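You operate a simulated robot arm through the tools that you are given. There is no shell and no other tool. Be economical: measure what you need, move in short steps, check, and stop when the job is done.

You run a simulated robot arm. Do the job below in one go: nothing can be reset, and whatever is moved stays where it is left.

## Task
Fetch the string cloth and set it on the white shelf papers.

The check looks at the end state, three seconds after you hand in, the way a careful person would. Anything else that was tipped, shoved, dropped, spilled or broken makes it a failure. Flat cloth is picked up by pressing the open fingertips on it (5 to 10 N) and closing them slowly along it; thin cloth reads only 2 to 8 mm in the jaws.

## Robot
A 5-joint arm with a two-finger parallel gripper, fixed in place. Base frame: the origin is at the foot of the arm, x ahead of it, y to its left, z up; the work surface is at about z = -0.003. Units: m, rad, N and s.
With the tool pointing down near the work surface it reaches from about 0.26 to 0.6 m from the base axis. Its first joint turns from -1.152 to 1.152 rad. The tool tilts only in the upright plane through the base axis and itself; it spins freely about its own axis. Payload 1.57 kg.
Tool frame: the origin (TCP) lies between the finger pads and is the grasp point; the fingertips stand 0.03 m ahead of it; z points along the fingers, y is the line along which they close. The gripper opens to 0.08 m. The fingers are 0.017 m wide and 0.012 m thick; the gripper's body (0.04 by 0.082 m) begins 0.08 m behind the TCP.
Orientation is that of the tool frame in the base frame, as [roll, pitch, yaw] about the fixed x, y, z axes, in that order (R = Rz(yaw) Ry(pitch) Rx(roll)). With the fingers straight down and closing along the base's y, the tool's x points along the base's -x, its y along +y and its z along -z.

## Interface
- The arm moves only by the tool play_rows. Its argument "increments" is a list of rows, each an object (a shift or turn left out is 0, a gripper value left out holds the last) with "grip": the gripper command, from -1 (shut) to 1 (fully open), values between in proportion; "translation": the shift along the tool's x, y, z in units of 250 mm (1.0 is 250 mm), a list of three; "rot": the turn, a rotation vector about the tool's x, y, z in units of 120 degrees (1.0 is 120 degrees), a list of three. In form: [{"grip": grip, "translation": [x, y, z], "rot": [rx, ry, rz]}, ...]. A call has 1 to 10 rows; each row is the pose to reach, as a shift and turn from the pose commanded when the call began, along the tool's axes at that moment. A call with a number of a shift or a turn outside -1 to 1 is refused whole. A row lasts 0.2 s, in which the tool goes at most 0.05 m and 0.15 rad; a call with a longer step from one row to the next is refused whole, and so is a gripper value outside its range. A pose out of reach is approached as far as the arm can. The call stops where the force on the tool passes 40 N (or 10 N more than at its start, if that is more) or the arm is blocked; 0.2 s more then pass. Each finger travels about 0.153 m/s and halts on what it meets, pressing with about 25 N; the grip force reading is that of the motor and also rises with nothing between the fingers. The clock runs only during rows and for 0.2 s after the last one: add rows that repeat a pose to give the fingers time. The reply holds the time, the measured pose of the TCP, the force on the tool along the base axes, the opening and the grip force, in the units named above and with some noise, and new pictures: "show" is both (left out), scene, wrist or none.
- Cameras (640 x 400 px; columns grow to the right, rows downward): "scene" is fixed at [0.0171, 0.3953, 0.5358]; the picture's right is [-0.85, -0.53, 0.00], its down [-0.36, 0.56, -0.75] and it looks along [0.40, -0.63, -0.67] (base axes); focal length 268 px, centre (320, 200). "wrist" rides on the gripper at [0.072, -0.007, -0.122] in the tool frame; the picture's right is [0.09, 1.00, 0.00], its down [-0.84, 0.08, -0.54] and it looks along [-0.54, 0.05, 0.84] (tool axes); focal length 238 px, centre (320, 200). There is no depth. A picture from a camera that has moved, and an enlarged one, comes with that camera's place and axes in the base frame and with its lens. The place of the scene camera against the robot may be out by one fixed shift of up to 0.025 m in any direction.
- close_up(camera, box): a new picture of the part [left, top, right, bottom] of that camera's present view, enlarged. No time passes.
- job_done(): hands the job in; it is judged then, once.

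Go step by step. Nothing tells you positions but the pictures and the camera data: compare them with the known pose of the tool, close in by small moves and look again before you grip or let go. The budget is 90 turns and 170 pictures, counting those below and the enlarged ones. Unless the task says otherwise, let go and move clear before handing in, and close with one line.

The tools are called after "Emit:" by a JSON object that holds its "fn" and its "kwargs". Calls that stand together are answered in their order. play_rows: Moves the arm, as the interface text tells. Its arguments: {"type":"object","properties":{"increments":{"type":"array","items":{"type":"object","properties":{"grip":{"type":"number"},"translation":{"type":"array","items":{"type":"number"}},"rot":{"type":"array","items":{"type":"number"}}}}},"show":{"type":"string","enum":["both","scene","wrist","none"]}},"required":["increments"]} The other tools are called the same way: close_up (camera, box) takes an enlarged picture of a part of a camera's view; job_done () hands the job in.

At the start:

```text
t: 0.0
tool_pos: [0.3824, -0.0611, 0.288]
ee_rot: [3.141, 0.001, -3.141]
ft_force: [0.5, 0.1, -0.2]
width: 0.08
grip_force: 0.2
```

scene: 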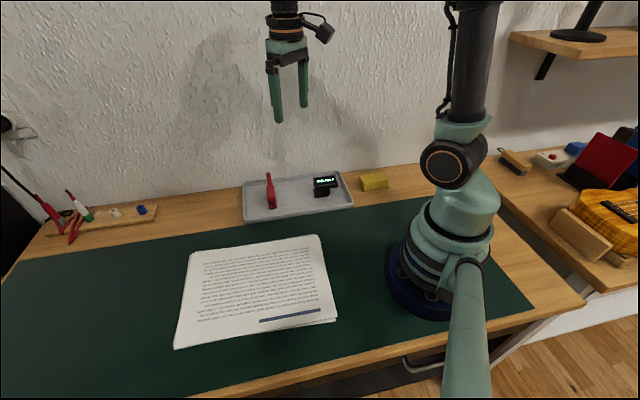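
wrist: 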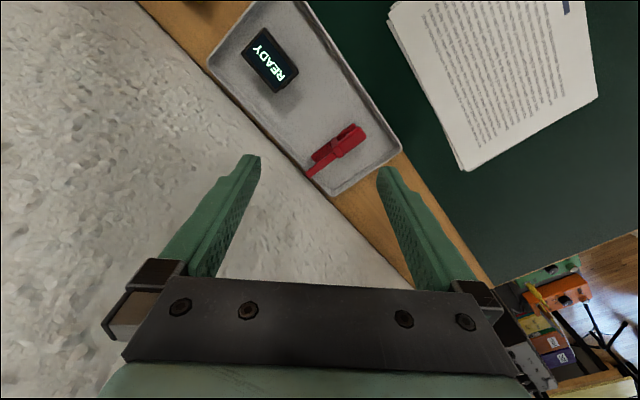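

I see a bench with a tray (red clip, display), a stack of printed papers, a small yellow item, and clutter on the right. I'll enlarge the views to identify the cloth and the target.

Emit:
{"fn": "close_up", "kwargs": {"camera": "scene", "box": [230, 150, 410, 262]}}

Emit:
{"fn": "close_up", "kwargs": {"camera": "scene", "box": [480, 100, 640, 260]}}

Emit:
{"fn": "close_up", "kwargs": {"camera": "scene", "box": [0, 160, 180, 272]}}

Emit:
{"fn": "close_up", "kwargs": {"camera": "scene", "box": [160, 220, 350, 360]}}

```text
3.56 times, centred on (320, 206) of scene
camera zoom: at [0.0171, 0.3953, 0.5358], right [-0.85, -0.53, 0.0], down [-0.36, 0.56, -0.75], along [0.4, -0.63, -0.67], focal length 954 px, centre (320, 179)
```

zoom: 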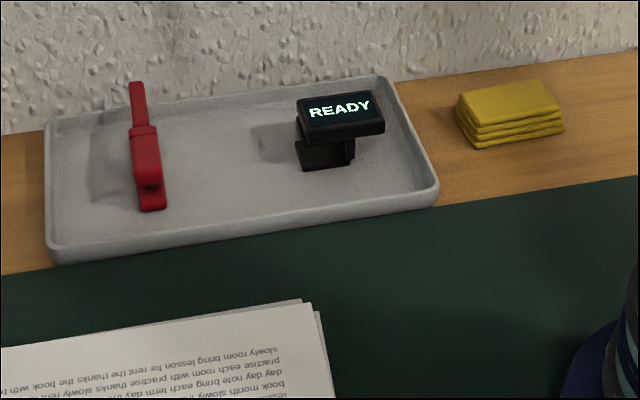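

```text
2.50 times, centred on (560, 180) of scene
camera zoom: at [0.0171, 0.3953, 0.5358], right [-0.85, -0.53, 0.0], down [-0.36, 0.56, -0.75], along [0.4, -0.63, -0.67], focal length 671 px, centre (-280, 250)
```

zoom: 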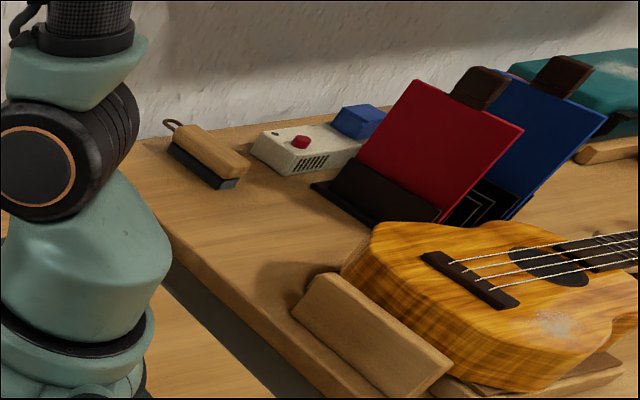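

```text
3.56 times, centred on (90, 216) of scene
camera zoom: at [0.0171, 0.3953, 0.5358], right [-0.85, -0.53, 0.0], down [-0.36, 0.56, -0.75], along [0.4, -0.63, -0.67], focal length 954 px, centre (1138, 143)
```

zoom: 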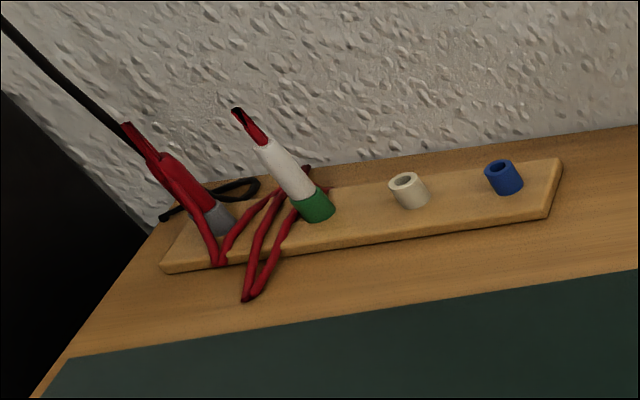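

```text
2.86 times, centred on (255, 290) of scene
camera zoom: at [0.0171, 0.3953, 0.5358], right [-0.85, -0.53, 0.0], down [-0.36, 0.56, -0.75], along [0.4, -0.63, -0.67], focal length 767 px, centre (506, -57)
```

zoom: 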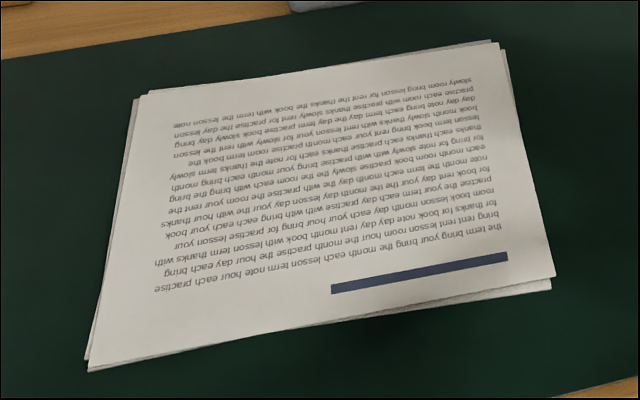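

The yellow folded item by the tray is the cloth, at roughly (0.23, -0.26), and the printed stack looks to be the target. I'll move part-way at height for a wrist view.

Emit:
{"fn": "play_rows", "kwargs": {"increments": [{"translation": [0.075, -0.08, 0.03]}, {"translation": [0.15, -0.16, 0.06]}, {"translation": [0.225, -0.24, 0.09]}, {"translation": [0.3, -0.32, 0.12]}, {"translation": [0.375, -0.4, 0.15]}, {"translation": [0.45, -0.48, 0.18]}, {"translation": [0.52, -0.56, 0.2]}, {"translation": [0.52, -0.56, 0.2]}]}}

```text
t: 1.8
tool_pos: [0.2539, -0.2018, 0.2382]
ee_rot: [3.141, -0.001, -3.141]
ft_force: [0.1, 1.0, 0.4]
width: 0.0801
grip_force: 0.0
camera wrist: at [0.1811, -0.209, 0.3597], right [-0.09, 1.0, 0.0], down [0.84, 0.08, 0.54], along [0.54, 0.05, -0.84], focal length 238 px, centre (320, 200)
```

scene: 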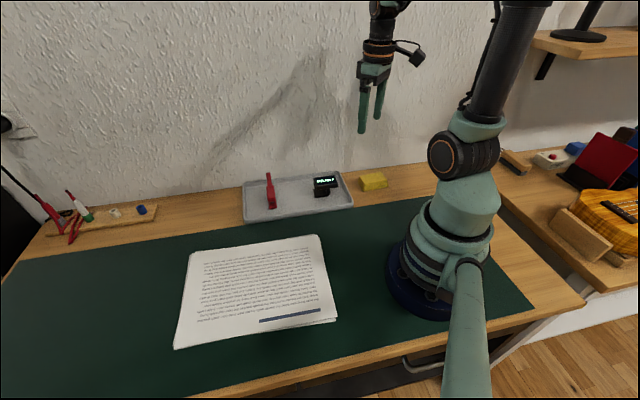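
wrist: 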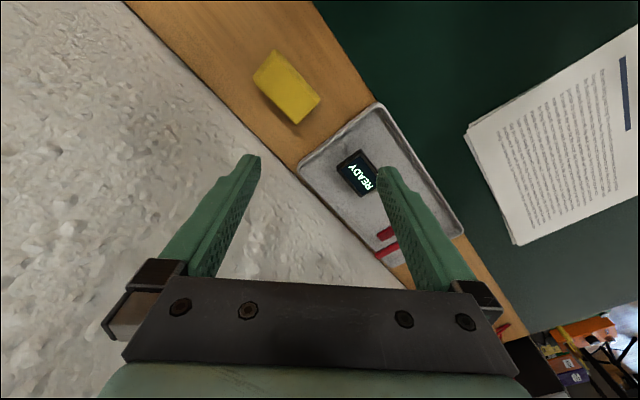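

The cloth centre works out to about (0.231, -0.250), with its long axis at about 53° and a size of about 0.08 x 0.045. The wall is about 0.08 m beyond it. I'll go above it with the jaws turned across the short side.

Emit:
{"fn": "play_rows", "kwargs": {"increments": [{"translation": [0.013, -0.028, 0.05], "rot": [0, 0, -0.063]}, {"translation": [0.026, -0.056, 0.1], "rot": [0, 0, -0.126]}, {"translation": [0.039, -0.084, 0.15], "rot": [0, 0, -0.189]}, {"translation": [0.052, -0.112, 0.2], "rot": [0, 0, -0.252]}, {"translation": [0.065, -0.14, 0.25], "rot": [0, 0, -0.315]}, {"translation": [0.078, -0.168, 0.3], "rot": [0, 0, -0.378]}, {"translation": [0.09, -0.195, 0.353], "rot": [0, 0, -0.4417]}, {"translation": [0.09, -0.195, 0.353], "rot": [0, 0, -0.4417]}]}}

```text
t: 3.6
tool_pos: [0.2294, -0.2495, 0.1489]
ee_rot: [3.141, -0.002, -2.216]
ft_force: [0.0, -0.6, -0.6]
width: 0.0801
grip_force: 0.0
camera wrist: at [0.1931, -0.3125, 0.2721], right [-0.85, 0.52, 0.0], down [0.44, 0.72, 0.54], along [0.28, 0.46, -0.84], focal length 238 px, centre (320, 200)
```

scene: 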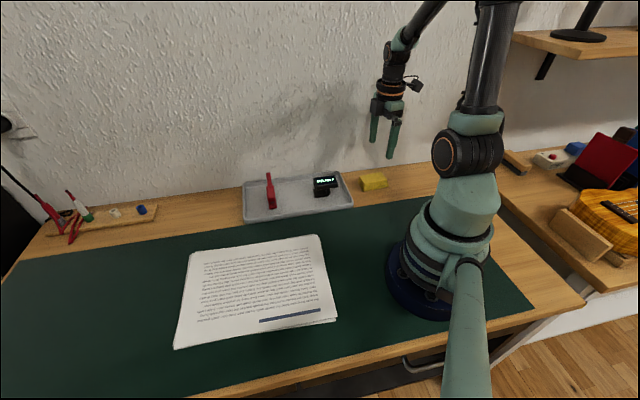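
wrist: 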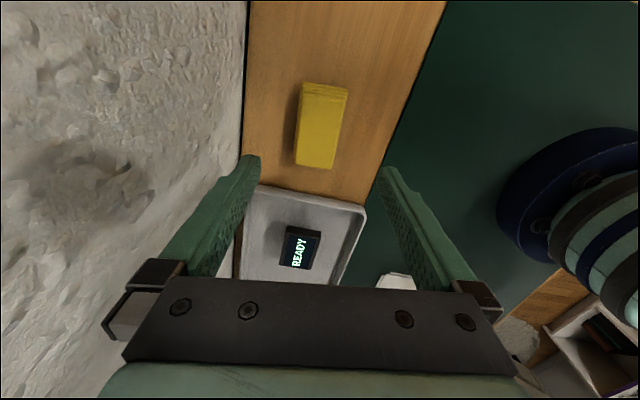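

The cloth sits centred between the jaws, about 3° off in yaw. I'll lower most of the way and check.

Emit:
{"fn": "play_rows", "kwargs": {"increments": [{"translation": [-0.003, -0.004, 0.1], "rot": [0, 0, 0.03]}, {"translation": [-0.007, -0.01, 0.2], "rot": [0, 0, 0.03]}, {"translation": [-0.007, -0.01, 0.3], "rot": [0, 0, 0.03]}, {"translation": [-0.007, -0.01, 0.38], "rot": [0, 0, 0.03]}, {"translation": [-0.007, -0.01, 0.38], "rot": [0, 0, 0.03]}]}}

Emit:
{"fn": "close_up", "kwargs": {"camera": "scene", "box": [320, 120, 440, 220]}}

```text
t: 4.8
tool_pos: [0.2332, -0.2499, 0.0541]
ee_rot: [-3.14, -0.001, -2.28]
ft_force: [0.3, 0.4, 0.1]
width: 0.08
grip_force: 0.1
camera wrist: at [0.1915, -0.3103, 0.1765], right [-0.82, 0.58, 0.0], down [0.49, 0.69, 0.54], along [0.31, 0.44, -0.84], focal length 238 px, centre (320, 200)
```

scene: 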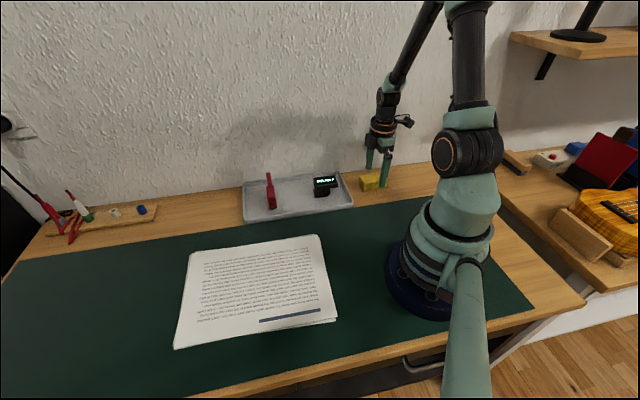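
wrist: 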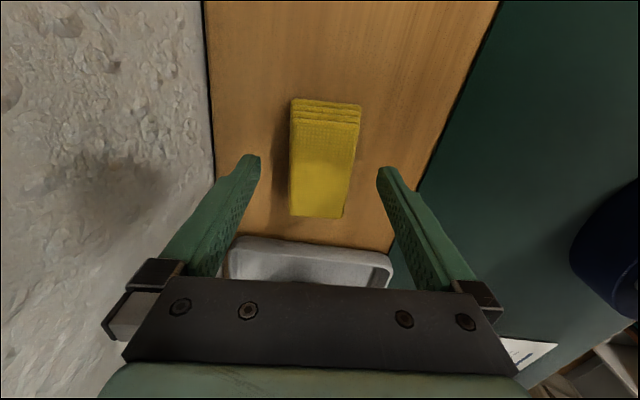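

```text
4.00 times, centred on (380, 170) of scene
camera zoom: at [0.0171, 0.3953, 0.5358], right [-0.85, -0.53, 0.0], down [-0.36, 0.56, -0.75], along [0.4, -0.63, -0.67], focal length 1074 px, centre (80, 320)
```

zoom: 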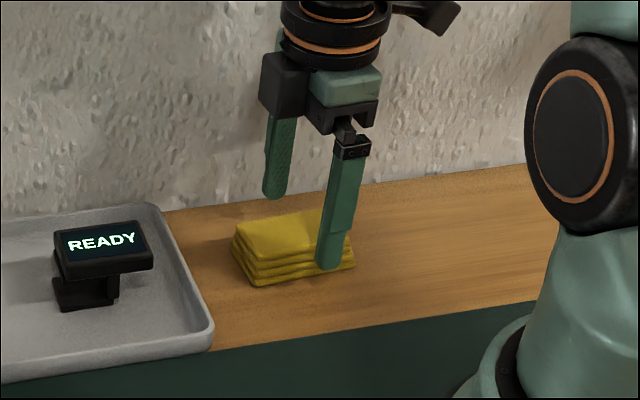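

The jaws straddle the cloth cleanly. I'll lower the last 2 cm and close slowly.

Emit:
{"fn": "play_rows", "kwargs": {"increments": [{"translation": [0, 0, 0.044]}, {"translation": [0, 0, 0.085]}, {"translation": [0, 0, 0.085]}, {"grip": 0.5, "translation": [0, 0, 0.085]}, {"grip": 0.2, "translation": [0, 0, 0.085]}, {"grip": -0.1, "translation": [0, 0, 0.085]}, {"grip": -0.4, "translation": [0, 0, 0.085]}, {"grip": -0.7, "translation": [0, 0, 0.085]}, {"grip": -1, "translation": [0, 0, 0.085]}, {"grip": -1, "translation": [0, 0, 0.085]}]}}

Emit:
{"fn": "close_up", "kwargs": {"camera": "scene", "box": [320, 120, 440, 220]}}

```text
t: 7.0
tool_pos: [0.2337, -0.2519, 0.0341]
ee_rot: [-3.141, -0.001, -2.28]
ft_force: [-0.2, -0.3, 1.2]
width: 0.0491
grip_force: 25.1
camera wrist: at [0.1917, -0.311, 0.1554], right [-0.82, 0.58, 0.0], down [0.49, 0.69, 0.54], along [0.31, 0.44, -0.84], focal length 238 px, centre (320, 200)
```

scene: 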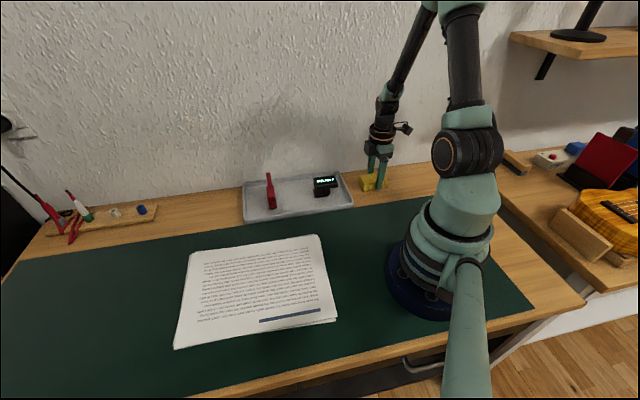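
wrist: 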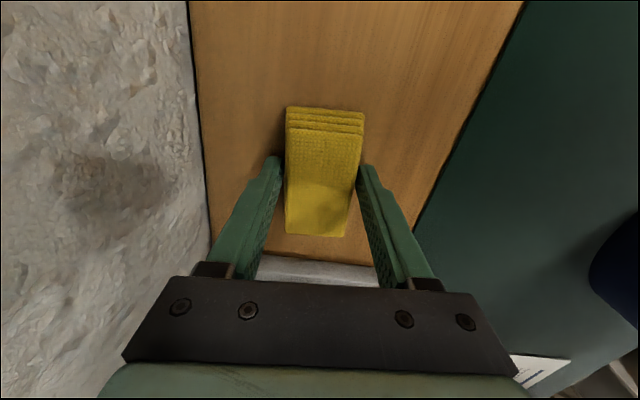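

```text
4.00 times, centred on (380, 170) of scene
camera zoom: at [0.0171, 0.3953, 0.5358], right [-0.85, -0.53, 0.0], down [-0.36, 0.56, -0.75], along [0.4, -0.63, -0.67], focal length 1074 px, centre (80, 320)
```

zoom: 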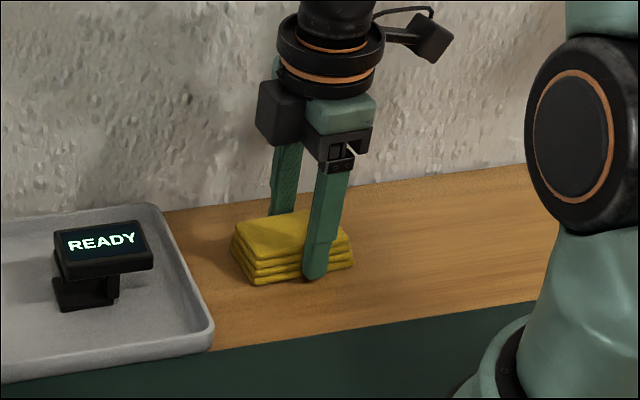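

It is held at 49 mm width with 25 N. I'll lift straight up.

Emit:
{"fn": "play_rows", "kwargs": {"increments": [{"translation": [0, 0, -0.05]}, {"translation": [0, 0, -0.15]}, {"translation": [0, 0, -0.28]}, {"translation": [0, 0, -0.42]}, {"translation": [0, 0, -0.56]}, {"translation": [0, 0, -0.68]}, {"translation": [0, 0, -0.68]}]}}

```text
t: 8.6
tool_pos: [0.2333, -0.2517, 0.2036]
ee_rot: [3.141, -0.001, -2.28]
ft_force: [0.3, -0.3, -0.5]
width: 0.0489
grip_force: 25.2
camera wrist: at [0.1917, -0.3113, 0.3263], right [-0.82, 0.58, 0.0], down [0.49, 0.69, 0.54], along [0.31, 0.44, -0.84], focal length 238 px, centre (320, 200)
```

scene: 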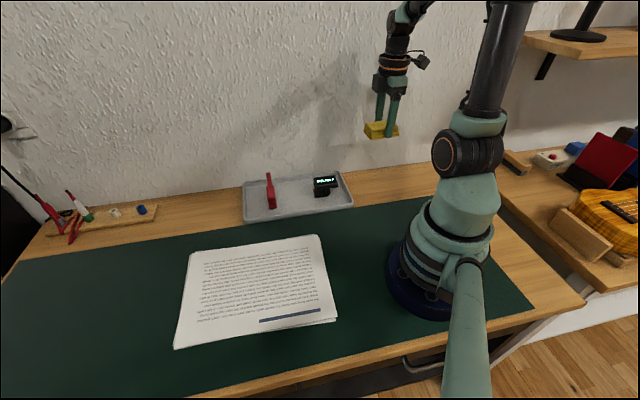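
wrist: 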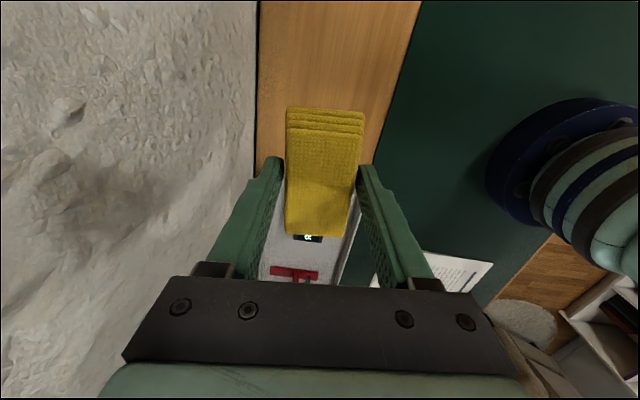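

The cloth is lifted and stable. The papers are centred near (0.307, 0.196), so I'll carry it there at height in two legs.

Emit:
{"fn": "play_rows", "kwargs": {"increments": [{"translation": [-0.06, 0.018, 0]}, {"translation": [-0.17, 0.052, 0]}, {"translation": [-0.3, 0.092, 0]}, {"translation": [-0.43, 0.132, 0]}, {"translation": [-0.56, 0.172, 0]}, {"translation": [-0.69, 0.212, 0]}, {"translation": [-0.82, 0.252, 0]}, {"translation": [-0.926, 0.284, 0]}], "show": "scene"}}

Emit:
{"fn": "play_rows", "kwargs": {"increments": [{"translation": [-0.06, 0.057, 0]}, {"translation": [-0.16, 0.151, 0]}, {"translation": [-0.26, 0.245, 0]}, {"translation": [-0.36, 0.339, 0]}, {"translation": [-0.46, 0.434, 0]}, {"translation": [-0.56, 0.528, 0]}, {"translation": [-0.612, 0.577, 0]}, {"translation": [-0.612, 0.577, 0]}]}}

```text
t: 10.4
tool_pos: [0.3302, -0.0282, 0.2043]
ee_rot: [-3.141, 0.0, -2.281]
ft_force: [-0.6, 1.0, -0.3]
width: 0.0487
grip_force: 24.6
```

scene: 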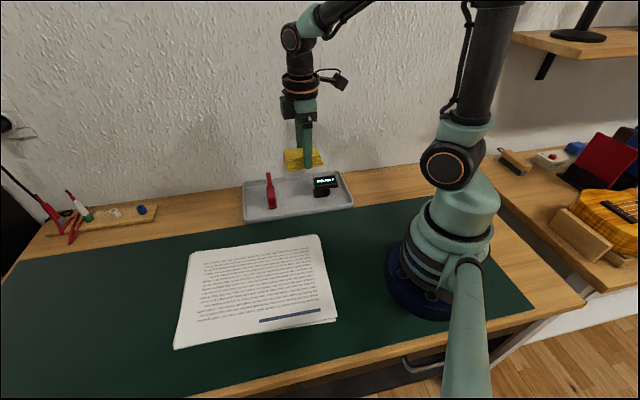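

```text
t: 12.2
tool_pos: [0.3199, 0.1821, 0.2016]
ee_rot: [3.141, 0.0, -2.279]
ft_force: [-0.4, -0.8, -0.6]
width: 0.0492
grip_force: 24.7
camera wrist: at [0.2777, 0.1213, 0.3246], right [-0.82, 0.58, 0.0], down [0.49, 0.69, 0.54], along [0.31, 0.44, -0.84], focal length 238 px, centre (320, 200)
```

scene: 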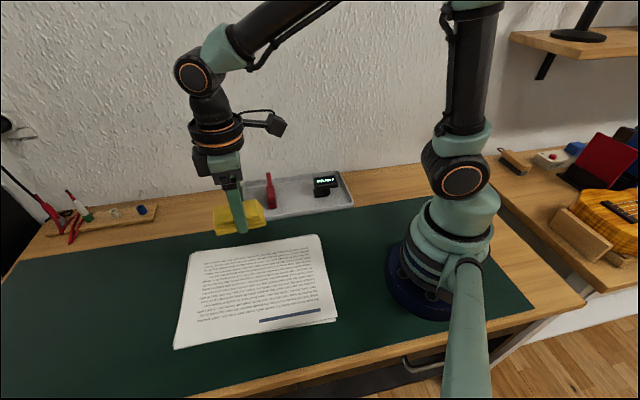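
wrist: 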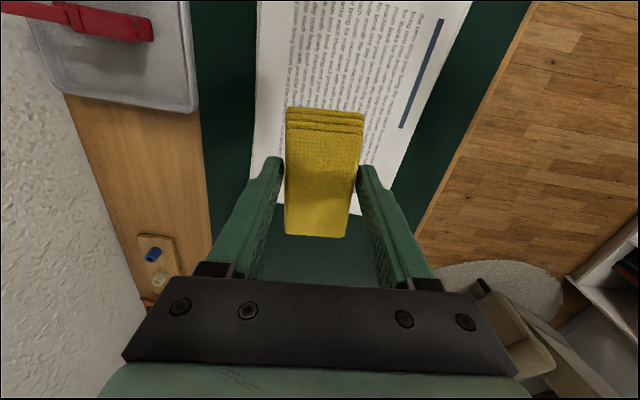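

The wrist view confirms the cloth is over the middle of the papers. I'll lower to just above them.

Emit:
{"fn": "play_rows", "kwargs": {"increments": [{"translation": [0, 0.02, 0.06]}, {"translation": [0, 0.04, 0.18]}, {"translation": [0, 0.056, 0.3]}, {"translation": [0, 0.056, 0.42]}, {"translation": [0, 0.056, 0.52]}, {"translation": [0, 0.056, 0.58]}, {"translation": [0, 0.056, 0.58]}]}}

Emit:
{"fn": "close_up", "kwargs": {"camera": "scene", "box": [180, 210, 340, 350]}}

```text
t: 13.8
tool_pos: [0.3082, 0.1912, 0.0591]
ee_rot: [-3.141, 0.0, -2.282]
ft_force: [0.2, 0.6, -0.9]
width: 0.0487
grip_force: 24.5
camera wrist: at [0.2661, 0.1305, 0.1804], right [-0.82, 0.58, 0.0], down [0.49, 0.69, 0.54], along [0.31, 0.44, -0.84], focal length 238 px, centre (320, 200)
```

scene: 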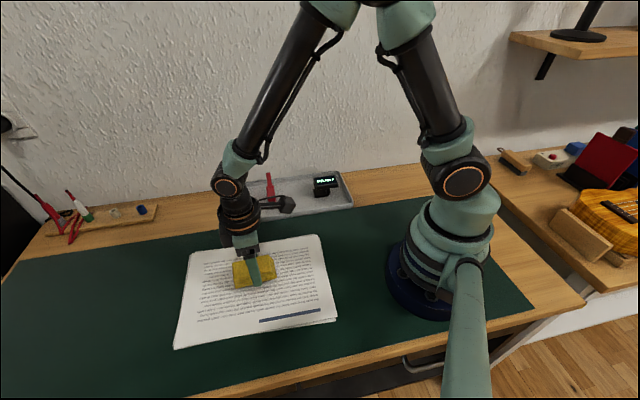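
wrist: 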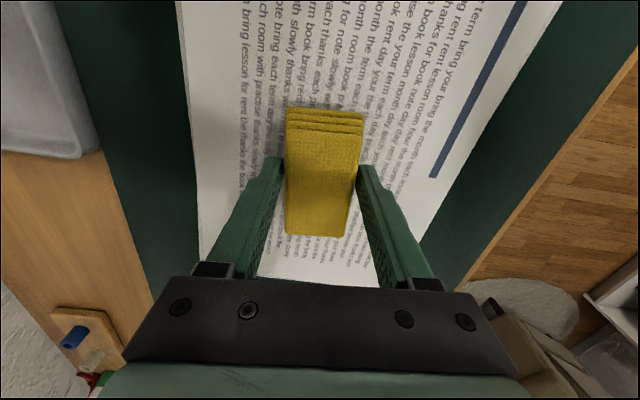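

```text
2.86 times, centred on (260, 280) of scene
camera zoom: at [0.0171, 0.3953, 0.5358], right [-0.85, -0.53, 0.0], down [-0.36, 0.56, -0.75], along [0.4, -0.63, -0.67], focal length 767 px, centre (491, -29)
```

zoom: 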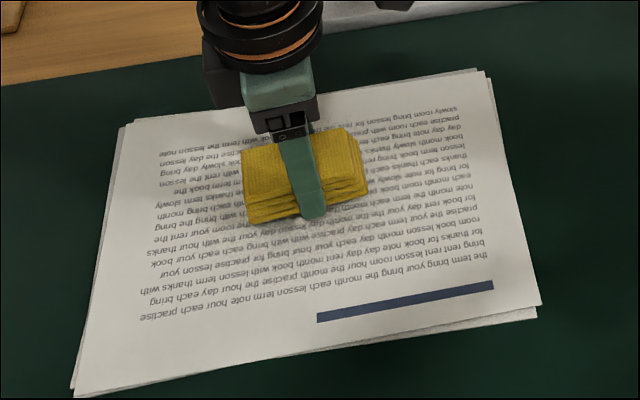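

It is about 1.5 cm above the papers. I'll lower slowly and watch the force.

Emit:
{"fn": "play_rows", "kwargs": {"increments": [{"translation": [0, 0, 0.02]}, {"translation": [0, 0, 0.04]}, {"translation": [0, 0, 0.05]}, {"translation": [0, 0, 0.05]}], "show": "none"}}

Emit:
{"fn": "close_up", "kwargs": {"camera": "scene", "box": [210, 240, 310, 310]}}

```text
t: 14.8
tool_pos: [0.3086, 0.1911, 0.0463]
ee_rot: [-3.141, -0.001, -2.28]
ft_force: [-0.9, -0.7, -0.4]
width: 0.0489
grip_force: 25.3
```

```text
5.71 times, centred on (260, 275) of scene
camera zoom: at [0.0171, 0.3953, 0.5358], right [-0.85, -0.53, 0.0], down [-0.36, 0.56, -0.75], along [0.4, -0.63, -0.67], focal length 1534 px, centre (663, -229)
```

zoom: 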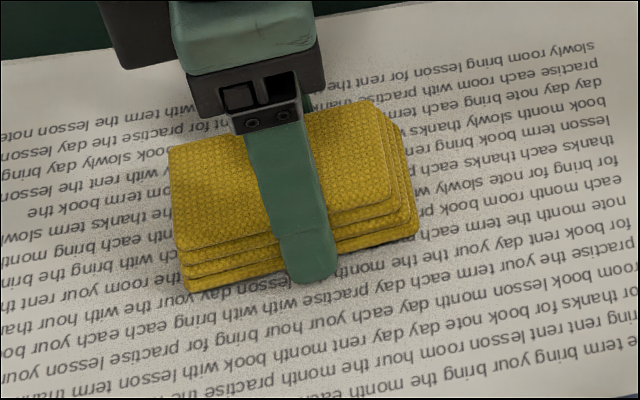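

No contact yet. I'll take a couple more small steps down.

Emit:
{"fn": "play_rows", "kwargs": {"increments": [{"translation": [0, 0, 0.008]}, {"translation": [0, 0, 0.016]}, {"translation": [0, 0, 0.016]}], "show": "none"}}

Emit:
{"fn": "close_up", "kwargs": {"camera": "scene", "box": [210, 240, 310, 310]}}

```text
t: 15.6
tool_pos: [0.3099, 0.1904, 0.0409]
ee_rot: [-3.141, -0.001, -2.279]
ft_force: [0.0, 0.7, -0.9]
width: 0.049
grip_force: 24.6
```

```text
5.71 times, centred on (260, 275) of scene
camera zoom: at [0.0171, 0.3953, 0.5358], right [-0.85, -0.53, 0.0], down [-0.36, 0.56, -0.75], along [0.4, -0.63, -0.67], focal length 1534 px, centre (663, -229)
```

zoom: 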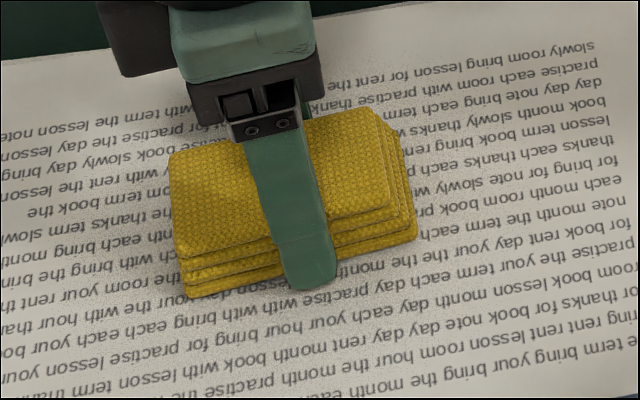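

Very near contact now, so one more 2–3 mm step.

Emit:
{"fn": "play_rows", "kwargs": {"increments": [{"translation": [0, 0, 0.006]}, {"translation": [0, 0, 0.01]}, {"translation": [0, 0, 0.01]}], "show": "none"}}

Emit:
{"fn": "close_up", "kwargs": {"camera": "scene", "box": [210, 240, 310, 310]}}

```text
t: 16.4
tool_pos: [0.3099, 0.1898, 0.0393]
ee_rot: [-3.141, 0.002, -2.279]
ft_force: [-5.8, -4.0, 27.5]
width: 0.0491
grip_force: 25.4
```

```text
5.71 times, centred on (260, 275) of scene
camera zoom: at [0.017, 0.3953, 0.5359], right [-0.85, -0.53, 0.0], down [-0.36, 0.56, -0.75], along [0.4, -0.63, -0.67], focal length 1534 px, centre (663, -229)
```

zoom: 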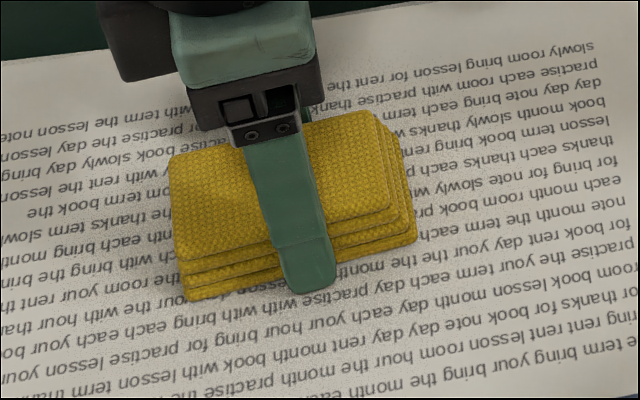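

Contact reads 27 N. I'll ease off 1 mm, open slowly, then rise.

Emit:
{"fn": "play_rows", "kwargs": {"increments": [{"grip": -1, "translation": [0, 0, -0.005]}, {"grip": -1, "translation": [0, 0, -0.005]}, {"grip": 0.3, "translation": [0, 0, -0.005]}, {"grip": 0.5, "translation": [0, 0, -0.005]}, {"grip": 0.8, "translation": [0, 0, -0.005]}, {"grip": 0.8, "translation": [0, 0, -0.005]}]}}

```text
t: 17.8
tool_pos: [0.3111, 0.1895, 0.0402]
ee_rot: [3.14, 0.0, -2.278]
ft_force: [-0.3, 0.1, 0.0]
width: 0.0721
grip_force: 0.1
camera wrist: at [0.2677, 0.1302, 0.163], right [-0.82, 0.58, 0.0], down [0.49, 0.69, 0.54], along [0.31, 0.44, -0.84], focal length 238 px, centre (320, 200)
```

scene: 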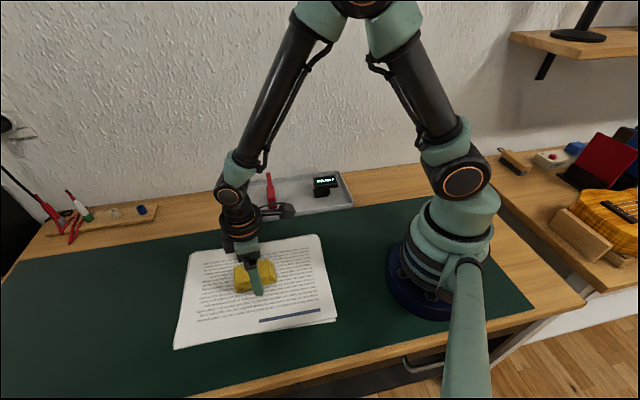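
wrist: 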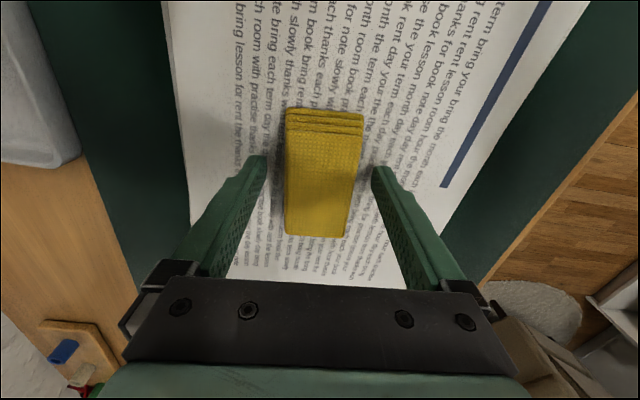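

The cloth is released and lies flat on the papers. I'll rise straight up.

Emit:
{"fn": "play_rows", "kwargs": {"increments": [{"translation": [0, 0, -0.06]}, {"translation": [0, 0, -0.18]}, {"translation": [0, 0, -0.32]}, {"translation": [0, 0, -0.46]}, {"translation": [0, 0, -0.6]}, {"translation": [0, 0, -0.7]}, {"translation": [0, 0, -0.7]}]}}

Emit:
{"fn": "close_up", "kwargs": {"camera": "scene", "box": [170, 160, 370, 360]}}

```text
t: 19.4
tool_pos: [0.3098, 0.19, 0.2154]
ee_rot: [-3.142, -0.001, -2.281]
ft_force: [0.4, 0.6, -0.2]
width: 0.0719
grip_force: 0.1
camera wrist: at [0.2686, 0.1303, 0.3379], right [-0.82, 0.58, 0.0], down [0.49, 0.69, 0.54], along [0.31, 0.44, -0.84], focal length 238 px, centre (320, 200)
```

scene: 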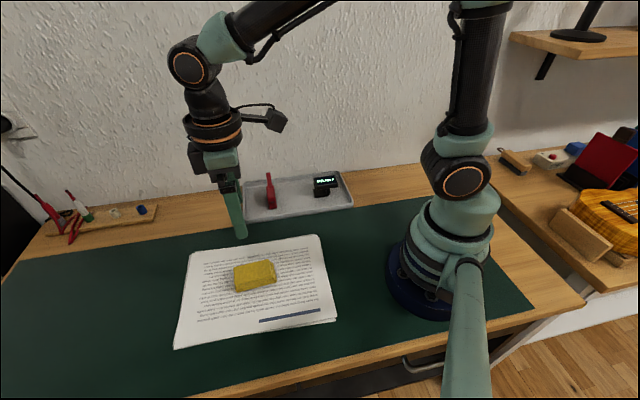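
wrist: 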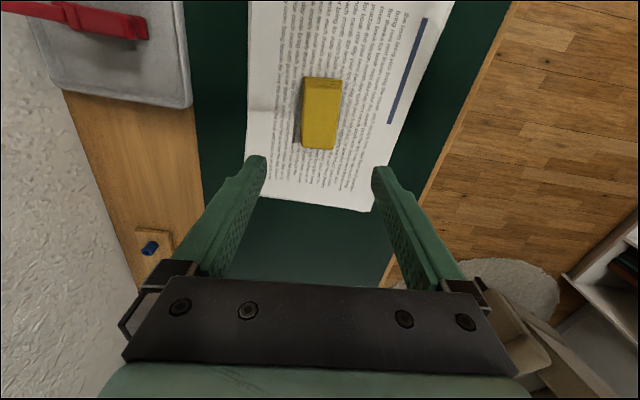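

```text
2.00 times, centred on (270, 260) of scene
camera zoom: at [0.0171, 0.3953, 0.5358], right [-0.85, -0.53, 0.0], down [-0.36, 0.56, -0.75], along [0.4, -0.63, -0.67], focal length 537 px, centre (420, 80)
```

zoom: 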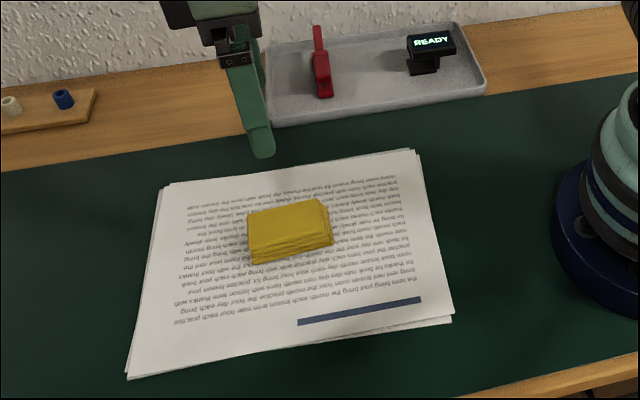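

The cloth rests in the middle of the papers, the papers have not moved, nothing else was touched, and the arm is clear. I'm handing in.

Emit:
{"fn": "job_done", "kwargs": {}}

```text
The job is handed in.
```

The yellow string cloth is now on the white printed papers on the desk, which I took to be the "shelf papers" because they were the only papers I could see within reach.
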